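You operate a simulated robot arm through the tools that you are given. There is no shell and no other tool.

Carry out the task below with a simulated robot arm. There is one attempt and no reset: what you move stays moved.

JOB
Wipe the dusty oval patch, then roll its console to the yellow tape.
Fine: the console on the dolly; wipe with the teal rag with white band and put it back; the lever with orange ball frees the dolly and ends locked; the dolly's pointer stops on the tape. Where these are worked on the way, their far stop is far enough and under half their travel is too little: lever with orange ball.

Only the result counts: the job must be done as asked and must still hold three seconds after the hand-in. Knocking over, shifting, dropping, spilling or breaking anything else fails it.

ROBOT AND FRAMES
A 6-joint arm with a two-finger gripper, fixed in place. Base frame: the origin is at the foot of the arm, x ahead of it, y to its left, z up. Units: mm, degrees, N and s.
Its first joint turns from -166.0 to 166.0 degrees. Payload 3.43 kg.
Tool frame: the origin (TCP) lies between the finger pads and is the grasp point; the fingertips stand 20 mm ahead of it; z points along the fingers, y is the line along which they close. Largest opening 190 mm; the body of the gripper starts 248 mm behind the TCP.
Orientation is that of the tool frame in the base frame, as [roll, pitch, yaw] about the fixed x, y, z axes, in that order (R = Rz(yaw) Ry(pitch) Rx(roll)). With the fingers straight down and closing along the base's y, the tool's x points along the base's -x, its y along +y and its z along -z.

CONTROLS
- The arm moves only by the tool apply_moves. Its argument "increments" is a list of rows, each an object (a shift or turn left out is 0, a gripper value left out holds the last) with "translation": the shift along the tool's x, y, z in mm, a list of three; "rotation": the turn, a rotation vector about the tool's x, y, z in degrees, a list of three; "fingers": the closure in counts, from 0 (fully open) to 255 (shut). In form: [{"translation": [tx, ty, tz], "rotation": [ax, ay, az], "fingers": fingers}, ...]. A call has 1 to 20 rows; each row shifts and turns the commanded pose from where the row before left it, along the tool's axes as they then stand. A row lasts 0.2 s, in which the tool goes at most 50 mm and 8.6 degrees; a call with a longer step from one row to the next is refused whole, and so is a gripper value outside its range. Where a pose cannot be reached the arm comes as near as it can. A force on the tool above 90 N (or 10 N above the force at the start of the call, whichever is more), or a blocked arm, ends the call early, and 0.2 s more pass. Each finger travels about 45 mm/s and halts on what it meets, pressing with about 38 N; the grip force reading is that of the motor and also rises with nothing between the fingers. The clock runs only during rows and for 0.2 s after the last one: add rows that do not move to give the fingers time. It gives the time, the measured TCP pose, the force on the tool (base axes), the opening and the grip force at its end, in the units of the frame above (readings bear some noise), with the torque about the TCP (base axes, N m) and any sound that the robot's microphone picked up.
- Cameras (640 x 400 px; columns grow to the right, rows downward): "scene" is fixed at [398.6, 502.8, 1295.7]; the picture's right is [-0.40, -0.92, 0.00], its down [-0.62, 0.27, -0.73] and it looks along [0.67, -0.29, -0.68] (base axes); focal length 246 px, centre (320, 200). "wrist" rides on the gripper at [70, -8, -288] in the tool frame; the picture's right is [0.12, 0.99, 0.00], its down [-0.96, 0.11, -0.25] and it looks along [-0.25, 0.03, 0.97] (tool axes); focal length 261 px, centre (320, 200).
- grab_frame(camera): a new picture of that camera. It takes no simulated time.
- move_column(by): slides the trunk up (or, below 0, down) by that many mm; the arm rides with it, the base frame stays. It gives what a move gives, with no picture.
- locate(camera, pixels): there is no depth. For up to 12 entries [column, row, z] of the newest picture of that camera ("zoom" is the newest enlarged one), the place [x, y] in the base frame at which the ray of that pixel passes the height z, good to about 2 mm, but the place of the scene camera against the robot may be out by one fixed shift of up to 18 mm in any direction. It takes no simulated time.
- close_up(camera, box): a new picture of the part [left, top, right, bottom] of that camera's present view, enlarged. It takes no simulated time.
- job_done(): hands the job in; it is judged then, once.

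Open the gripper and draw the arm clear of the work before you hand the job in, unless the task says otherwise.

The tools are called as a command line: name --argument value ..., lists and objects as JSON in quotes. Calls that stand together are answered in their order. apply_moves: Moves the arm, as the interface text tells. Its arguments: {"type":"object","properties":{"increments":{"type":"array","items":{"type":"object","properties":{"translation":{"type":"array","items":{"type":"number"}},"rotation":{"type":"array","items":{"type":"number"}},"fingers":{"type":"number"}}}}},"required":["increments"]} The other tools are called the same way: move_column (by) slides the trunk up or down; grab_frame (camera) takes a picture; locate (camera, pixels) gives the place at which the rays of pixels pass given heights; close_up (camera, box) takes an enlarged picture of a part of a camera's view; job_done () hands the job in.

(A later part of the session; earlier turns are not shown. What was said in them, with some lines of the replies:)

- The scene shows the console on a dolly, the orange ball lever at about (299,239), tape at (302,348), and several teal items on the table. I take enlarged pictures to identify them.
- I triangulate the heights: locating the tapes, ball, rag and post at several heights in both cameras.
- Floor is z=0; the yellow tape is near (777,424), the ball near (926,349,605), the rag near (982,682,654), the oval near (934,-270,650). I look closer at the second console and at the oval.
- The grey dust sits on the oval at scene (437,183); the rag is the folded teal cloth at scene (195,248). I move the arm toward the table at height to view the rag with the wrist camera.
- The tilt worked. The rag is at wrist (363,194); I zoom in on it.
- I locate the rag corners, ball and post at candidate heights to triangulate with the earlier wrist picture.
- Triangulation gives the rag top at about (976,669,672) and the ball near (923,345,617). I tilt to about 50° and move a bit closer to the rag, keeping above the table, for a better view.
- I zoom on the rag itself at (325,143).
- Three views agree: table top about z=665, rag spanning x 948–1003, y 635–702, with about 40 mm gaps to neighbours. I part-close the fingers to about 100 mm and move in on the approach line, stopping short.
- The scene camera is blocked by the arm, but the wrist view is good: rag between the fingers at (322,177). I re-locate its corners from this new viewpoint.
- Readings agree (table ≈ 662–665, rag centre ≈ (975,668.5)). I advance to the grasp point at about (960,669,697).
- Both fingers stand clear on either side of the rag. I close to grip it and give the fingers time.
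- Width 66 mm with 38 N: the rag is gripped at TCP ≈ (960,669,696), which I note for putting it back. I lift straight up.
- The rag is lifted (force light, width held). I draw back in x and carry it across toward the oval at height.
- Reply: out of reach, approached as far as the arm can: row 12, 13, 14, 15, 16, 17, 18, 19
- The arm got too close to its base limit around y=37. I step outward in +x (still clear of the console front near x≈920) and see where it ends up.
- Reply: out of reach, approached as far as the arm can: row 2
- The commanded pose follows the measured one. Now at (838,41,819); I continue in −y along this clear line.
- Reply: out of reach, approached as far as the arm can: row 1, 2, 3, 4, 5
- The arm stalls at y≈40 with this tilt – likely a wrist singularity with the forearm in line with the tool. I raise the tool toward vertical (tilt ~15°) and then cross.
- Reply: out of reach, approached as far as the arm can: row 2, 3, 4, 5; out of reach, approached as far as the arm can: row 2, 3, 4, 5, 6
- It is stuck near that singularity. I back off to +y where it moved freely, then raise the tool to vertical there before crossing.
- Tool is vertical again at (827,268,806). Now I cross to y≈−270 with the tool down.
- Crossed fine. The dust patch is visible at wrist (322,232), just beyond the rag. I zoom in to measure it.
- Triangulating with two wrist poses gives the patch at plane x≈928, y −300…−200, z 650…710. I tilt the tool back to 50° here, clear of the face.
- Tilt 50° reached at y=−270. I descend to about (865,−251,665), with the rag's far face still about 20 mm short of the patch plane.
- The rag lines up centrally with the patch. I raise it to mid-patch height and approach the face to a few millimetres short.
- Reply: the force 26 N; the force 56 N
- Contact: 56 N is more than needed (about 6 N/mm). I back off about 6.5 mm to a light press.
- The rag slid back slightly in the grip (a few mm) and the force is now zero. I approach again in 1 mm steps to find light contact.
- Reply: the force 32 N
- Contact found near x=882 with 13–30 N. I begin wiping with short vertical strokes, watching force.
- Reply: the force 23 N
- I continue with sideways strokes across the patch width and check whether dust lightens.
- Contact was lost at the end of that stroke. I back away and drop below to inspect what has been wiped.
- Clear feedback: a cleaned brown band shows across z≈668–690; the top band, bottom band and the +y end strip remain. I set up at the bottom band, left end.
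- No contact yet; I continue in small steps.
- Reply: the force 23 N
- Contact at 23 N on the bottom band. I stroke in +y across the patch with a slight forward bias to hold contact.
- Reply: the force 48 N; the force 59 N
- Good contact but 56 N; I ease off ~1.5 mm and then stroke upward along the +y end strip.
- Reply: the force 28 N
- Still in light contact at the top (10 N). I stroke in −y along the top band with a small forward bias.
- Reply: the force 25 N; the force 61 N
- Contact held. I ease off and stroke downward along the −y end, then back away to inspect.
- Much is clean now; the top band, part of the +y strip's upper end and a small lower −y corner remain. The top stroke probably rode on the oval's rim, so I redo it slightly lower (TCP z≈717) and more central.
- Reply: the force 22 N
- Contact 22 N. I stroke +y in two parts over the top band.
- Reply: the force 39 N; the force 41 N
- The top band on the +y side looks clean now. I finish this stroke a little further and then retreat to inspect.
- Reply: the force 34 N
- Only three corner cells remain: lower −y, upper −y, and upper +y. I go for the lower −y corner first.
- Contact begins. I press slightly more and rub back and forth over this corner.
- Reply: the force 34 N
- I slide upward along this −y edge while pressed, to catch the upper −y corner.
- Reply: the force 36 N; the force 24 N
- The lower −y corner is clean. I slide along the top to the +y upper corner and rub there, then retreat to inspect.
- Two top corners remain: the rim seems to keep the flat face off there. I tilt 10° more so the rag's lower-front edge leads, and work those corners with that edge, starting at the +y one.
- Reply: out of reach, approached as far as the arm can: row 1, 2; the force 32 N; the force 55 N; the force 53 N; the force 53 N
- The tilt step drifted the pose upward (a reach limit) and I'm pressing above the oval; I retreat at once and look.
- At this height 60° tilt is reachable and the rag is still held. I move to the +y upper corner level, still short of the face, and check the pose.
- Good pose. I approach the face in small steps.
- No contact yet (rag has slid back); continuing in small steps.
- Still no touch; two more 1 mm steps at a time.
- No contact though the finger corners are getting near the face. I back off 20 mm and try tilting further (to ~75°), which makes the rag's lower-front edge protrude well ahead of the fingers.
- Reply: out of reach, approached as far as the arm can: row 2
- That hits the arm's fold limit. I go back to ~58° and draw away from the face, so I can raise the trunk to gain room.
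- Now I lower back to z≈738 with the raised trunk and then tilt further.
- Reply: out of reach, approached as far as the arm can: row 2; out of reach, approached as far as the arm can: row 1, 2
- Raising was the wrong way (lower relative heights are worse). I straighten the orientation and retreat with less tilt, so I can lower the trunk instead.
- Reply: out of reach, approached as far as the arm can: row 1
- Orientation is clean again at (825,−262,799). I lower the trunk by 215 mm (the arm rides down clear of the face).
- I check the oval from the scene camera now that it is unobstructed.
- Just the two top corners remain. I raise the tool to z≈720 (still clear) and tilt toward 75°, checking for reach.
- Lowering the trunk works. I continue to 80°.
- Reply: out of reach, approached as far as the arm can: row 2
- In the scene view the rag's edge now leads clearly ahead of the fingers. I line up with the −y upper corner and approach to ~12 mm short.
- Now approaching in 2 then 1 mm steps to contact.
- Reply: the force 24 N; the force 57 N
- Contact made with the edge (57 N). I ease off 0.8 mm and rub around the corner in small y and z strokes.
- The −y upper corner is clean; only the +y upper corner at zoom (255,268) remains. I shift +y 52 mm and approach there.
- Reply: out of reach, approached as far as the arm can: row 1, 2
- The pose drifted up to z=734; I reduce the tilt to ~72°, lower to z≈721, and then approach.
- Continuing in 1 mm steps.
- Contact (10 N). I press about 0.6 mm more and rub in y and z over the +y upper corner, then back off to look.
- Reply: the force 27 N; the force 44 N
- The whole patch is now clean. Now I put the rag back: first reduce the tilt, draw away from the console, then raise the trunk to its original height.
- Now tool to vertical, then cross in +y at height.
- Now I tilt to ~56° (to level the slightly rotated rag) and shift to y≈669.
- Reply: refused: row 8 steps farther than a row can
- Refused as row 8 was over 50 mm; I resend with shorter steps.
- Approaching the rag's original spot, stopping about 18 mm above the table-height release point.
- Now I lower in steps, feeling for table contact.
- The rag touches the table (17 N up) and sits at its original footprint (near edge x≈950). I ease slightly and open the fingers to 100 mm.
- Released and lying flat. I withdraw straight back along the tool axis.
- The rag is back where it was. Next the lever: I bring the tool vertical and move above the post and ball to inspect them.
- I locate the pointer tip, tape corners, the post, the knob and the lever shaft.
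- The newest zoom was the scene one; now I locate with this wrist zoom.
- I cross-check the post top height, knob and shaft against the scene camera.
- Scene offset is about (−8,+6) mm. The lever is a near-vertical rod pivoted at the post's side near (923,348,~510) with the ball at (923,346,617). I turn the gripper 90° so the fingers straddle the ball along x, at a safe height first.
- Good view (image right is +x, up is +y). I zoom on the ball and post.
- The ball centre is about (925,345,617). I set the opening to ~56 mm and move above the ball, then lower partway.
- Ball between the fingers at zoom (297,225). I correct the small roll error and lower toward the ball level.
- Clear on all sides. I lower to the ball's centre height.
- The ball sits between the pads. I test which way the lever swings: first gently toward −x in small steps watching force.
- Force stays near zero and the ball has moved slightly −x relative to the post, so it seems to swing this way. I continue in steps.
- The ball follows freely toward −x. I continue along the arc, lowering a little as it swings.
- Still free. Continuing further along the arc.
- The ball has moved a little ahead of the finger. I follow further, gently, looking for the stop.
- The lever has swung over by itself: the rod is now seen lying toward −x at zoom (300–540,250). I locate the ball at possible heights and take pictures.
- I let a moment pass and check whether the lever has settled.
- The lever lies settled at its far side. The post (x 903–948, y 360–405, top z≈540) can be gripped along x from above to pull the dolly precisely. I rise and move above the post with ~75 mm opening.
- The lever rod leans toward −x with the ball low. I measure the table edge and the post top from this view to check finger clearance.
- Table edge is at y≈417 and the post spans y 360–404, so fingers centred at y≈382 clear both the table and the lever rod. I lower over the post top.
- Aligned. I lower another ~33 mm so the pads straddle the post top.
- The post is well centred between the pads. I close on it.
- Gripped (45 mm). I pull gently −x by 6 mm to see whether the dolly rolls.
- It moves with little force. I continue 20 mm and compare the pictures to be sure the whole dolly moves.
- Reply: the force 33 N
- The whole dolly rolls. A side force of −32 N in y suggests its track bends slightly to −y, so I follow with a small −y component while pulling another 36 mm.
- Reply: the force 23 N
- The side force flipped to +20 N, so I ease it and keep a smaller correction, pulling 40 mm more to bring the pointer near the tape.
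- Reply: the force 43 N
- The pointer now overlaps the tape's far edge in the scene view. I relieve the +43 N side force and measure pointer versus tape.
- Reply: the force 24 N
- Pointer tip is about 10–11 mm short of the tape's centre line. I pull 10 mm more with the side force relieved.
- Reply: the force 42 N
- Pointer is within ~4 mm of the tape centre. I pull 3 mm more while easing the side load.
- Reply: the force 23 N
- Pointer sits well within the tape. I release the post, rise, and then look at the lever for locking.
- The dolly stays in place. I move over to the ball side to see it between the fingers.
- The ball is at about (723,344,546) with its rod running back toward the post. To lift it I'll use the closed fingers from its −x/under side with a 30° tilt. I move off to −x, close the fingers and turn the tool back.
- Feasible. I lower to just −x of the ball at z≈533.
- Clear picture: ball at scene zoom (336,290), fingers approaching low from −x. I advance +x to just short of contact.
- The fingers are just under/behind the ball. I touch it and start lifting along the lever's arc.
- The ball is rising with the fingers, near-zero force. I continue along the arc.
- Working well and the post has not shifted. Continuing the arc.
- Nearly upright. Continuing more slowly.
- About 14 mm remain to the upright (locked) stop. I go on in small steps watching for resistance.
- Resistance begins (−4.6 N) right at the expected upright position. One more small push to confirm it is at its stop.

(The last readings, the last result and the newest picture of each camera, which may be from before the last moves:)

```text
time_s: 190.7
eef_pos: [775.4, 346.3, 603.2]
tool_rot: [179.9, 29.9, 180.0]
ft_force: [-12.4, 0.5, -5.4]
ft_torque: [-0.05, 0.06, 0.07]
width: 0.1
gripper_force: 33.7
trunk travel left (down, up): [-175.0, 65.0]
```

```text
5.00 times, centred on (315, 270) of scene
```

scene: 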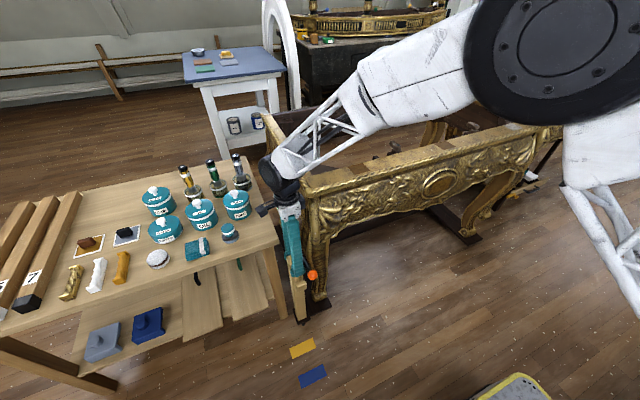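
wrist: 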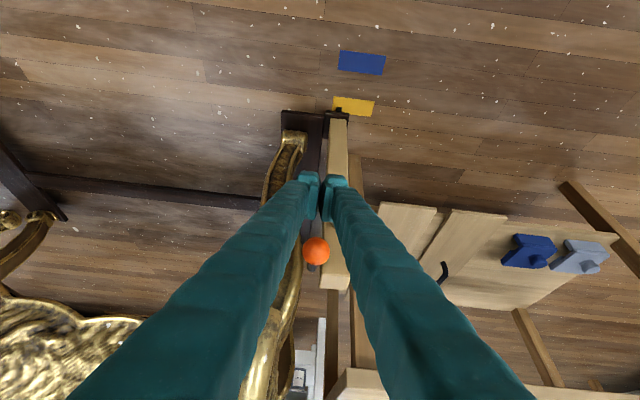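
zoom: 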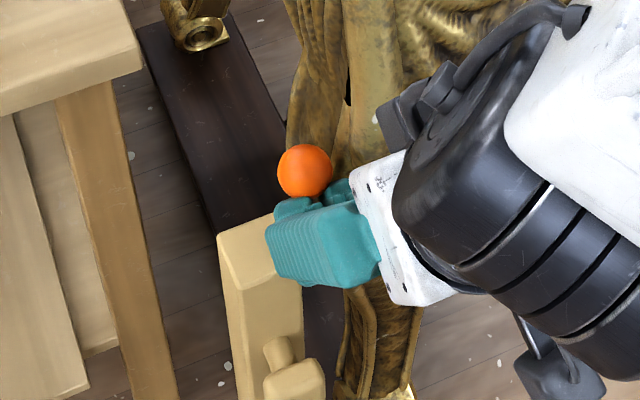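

It is at its stop (12 N, dolly unmoved). I back away in −x and check that the lever stays upright.

apply_moves --increments '[{"translation": [4.3, 0, -2.5]}, {"translation": [26, 0, -15]}, {"translation": [26, 0, -15]}, {"translation": [0, 0, -40]}, {"translation": [0, 0, -40]}, {}, {}]'

grab_frame --camera "scene"

close_up --camera "scene" --box '[260, 220, 350, 320]'

close_up --camera "wrist" --box '[240, 60, 400, 280]'

```text
time_s: 192.3
eef_pos: [670.7, 347.1, 672.6]
tool_rot: [179.8, 30.0, 180.0]
ft_force: [-0.5, 0.0, -0.6]
ft_torque: [0.05, 0.0, 0.0]
width: 0.0
gripper_force: 34.5
trunk travel left (down, up): [-175.0, 65.0]
```

```text
taken
```

scene: 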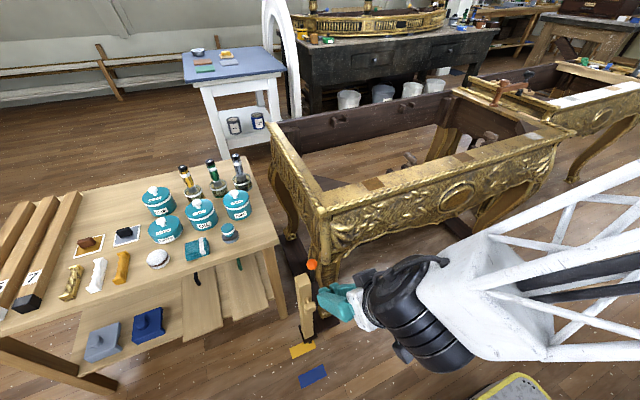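

```text
4.00 times, centred on (305, 270) of scene
```

zoom: 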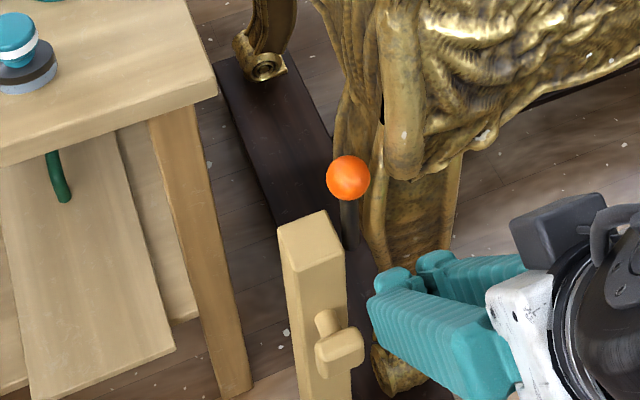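

```text
1.82 times, centred on (320, 170) of wrist
```

zoom: 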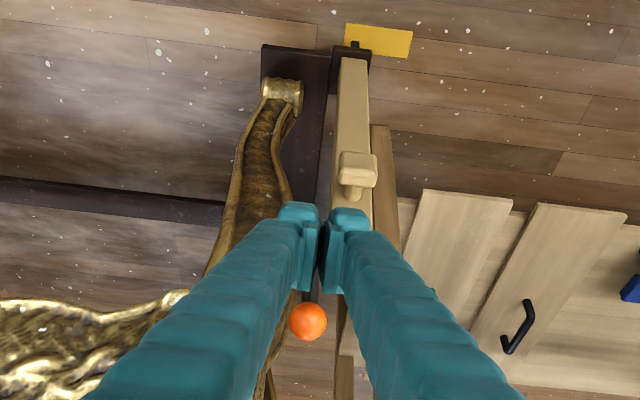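

The lever stands upright and the pointer appears on the tape. I check the pointer against the tape from the wrist view.

close_up --camera "wrist" --box '[310, 75, 390, 125]'

locate --camera "zoom" --pixels '[[247, 130, 0], [247, 130, 20], [200, 80, 0], [520, 120, 0], [500, 235, 0], [200, 190, 0]]'

```text
8.00 times, centred on (350, 100) of wrist
```

zoom: 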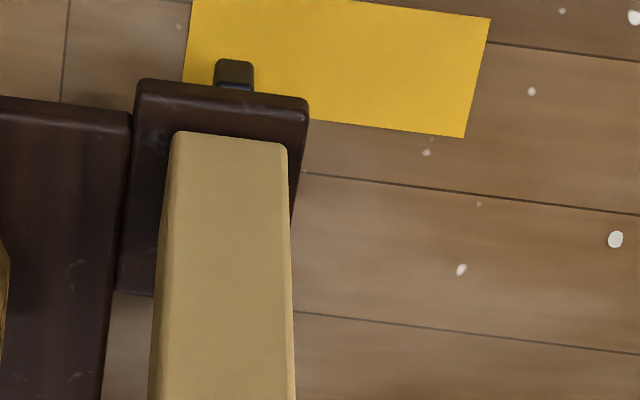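

```text
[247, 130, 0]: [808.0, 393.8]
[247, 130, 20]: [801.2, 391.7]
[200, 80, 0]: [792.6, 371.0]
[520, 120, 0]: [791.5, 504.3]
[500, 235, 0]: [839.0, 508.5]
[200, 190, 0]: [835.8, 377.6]
```

locate --camera "zoom" --pixels '[[235, 62, 0], [235, 62, 15], [235, 62, 30], [464, 137, 0], [490, 18, 0], [183, 80, 0], [192, 0, 0]]'

close_up --camera "scene" --box '[430, 160, 490, 210]'

close_up --camera "scene" --box '[120, 170, 280, 290]'

```text
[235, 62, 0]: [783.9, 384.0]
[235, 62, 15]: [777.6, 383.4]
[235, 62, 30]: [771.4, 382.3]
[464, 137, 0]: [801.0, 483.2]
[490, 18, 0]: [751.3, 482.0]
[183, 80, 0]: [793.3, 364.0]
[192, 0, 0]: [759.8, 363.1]
```

```text
8.00 times, centred on (460, 185) of scene
```

zoom: 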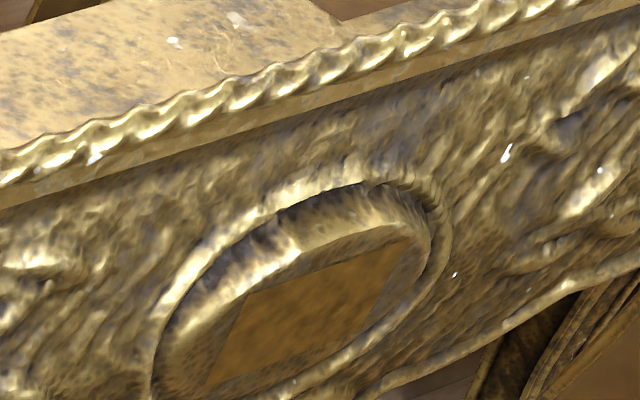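

```text
3.33 times, centred on (200, 230) of scene
```

zoom: 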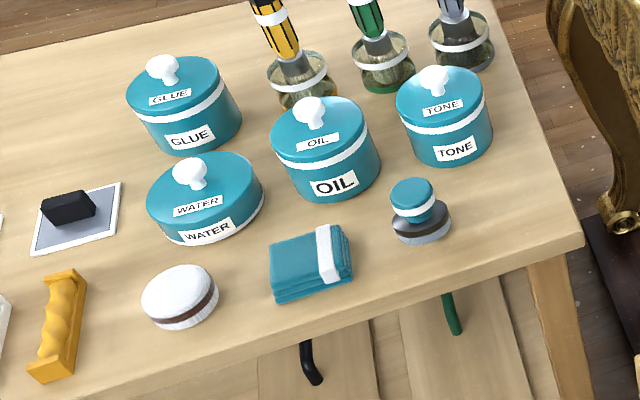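

Pointer (x≈771–784, y≈383) is well inside the tape (x 755–800, y 363–482); the oval is clean and the rag is back. I draw the arm up and clear and open the gripper.

apply_moves --increments '[{"translation": [0, 0, -40]}, {"translation": [0, 0, -40]}, {"translation": [0, 0, -40]}, {"rotation": [0, 7.5, 0]}, {"rotation": [0, 7.5, 0]}, {"rotation": [0, 7.5, 0], "fingers": 0}, {"rotation": [0, 7.5, 0]}, {"translation": [0, 0, -40]}, {"translation": [0, 0, -20]}, {}, {}, {}, {}, {}, {}]'

grab_frame --camera "scene"

close_up --camera "scene" --box '[250, 210, 370, 390]'

```text
time_s: 195.5
eef_pos: [609.0, 347.4, 838.3]
tool_rot: [180.0, 0.0, -180.0]
ft_force: [0.3, 0.1, -0.5]
ft_torque: [0.0, 0.0, 0.01]
width: 190.0
gripper_force: 0.0
trunk travel left (down, up): [-175.0, 65.0]
```

```text
taken
```

scene: 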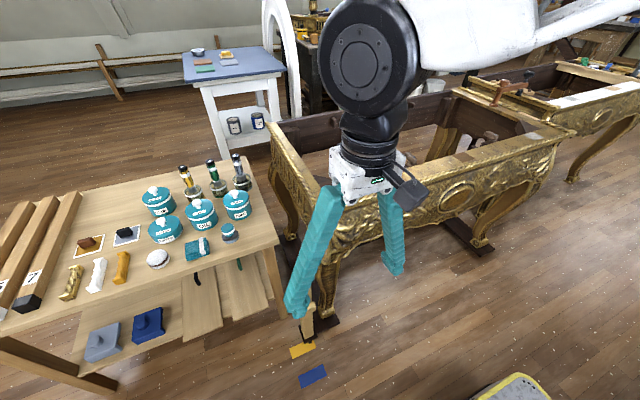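

```text
2.22 times, centred on (310, 300) of scene
```

zoom: 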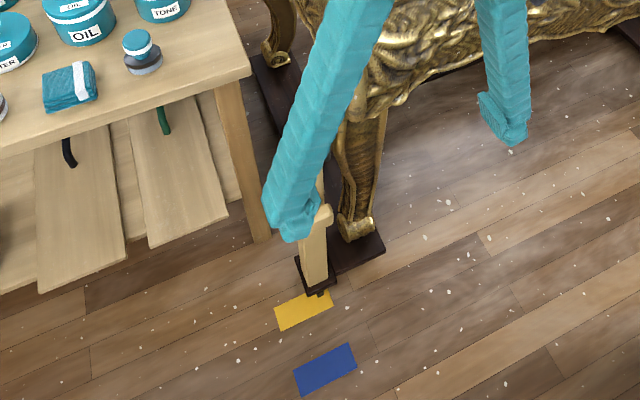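

One last check of the lever from the wrist camera before handing in.

grab_frame --camera "wrist"

close_up --camera "wrist" --box '[240, 120, 440, 260]'

```text
taken
```

wrist: 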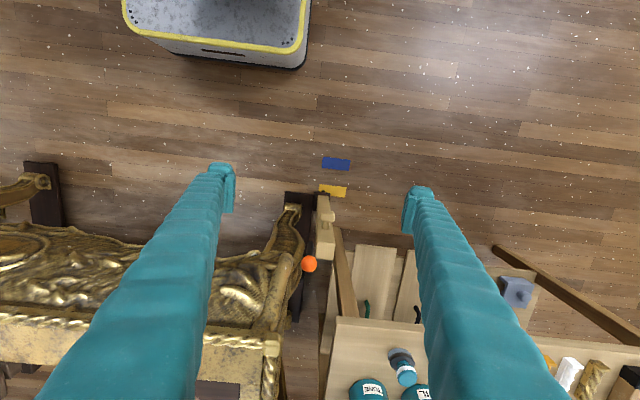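

```text
2.86 times, centred on (340, 190) of wrist
```

zoom: 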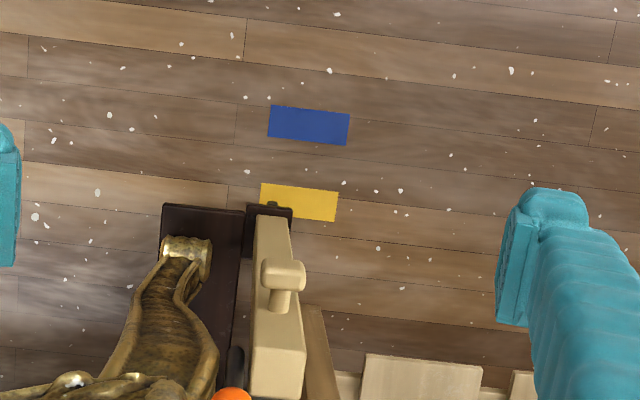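

The lever is upright beside the post (wrist (309,264)). The pointer is on the yellow tape, the patch is clean, the rag is back in place, and the gripper is open and clear. I hand the job in.

job_done

```text
The job is handed in.
```

The job is done and handed in; I have not been told how it was judged.

- **Dusty oval:** I wiped it with the teal rag. The last pictures show no dust left on the patch.
- **Rag:** It is back on the table within a few millimetres of where it started, lying flat.
- **Dolly:** I freed it with the orange-ball lever and rolled the console about 114 mm. The pointer reads x ≈ 771–784 mm, and the yellow tape spans x ≈ 755–800 mm, so it sits well inside.
- **Lever:** It swung fully over to free the dolly. It is now back upright against its stop, which I took to be locked because it started upright. It held a 12 N push there, and the dolly did not move.
- **Wiping force:** The rag pressed on the console at up to about 57 N, briefly including the carving just above the oval. I saw no mark or shift from it.

The pictures show nothing else moved. The gripper is open and clear of the work.
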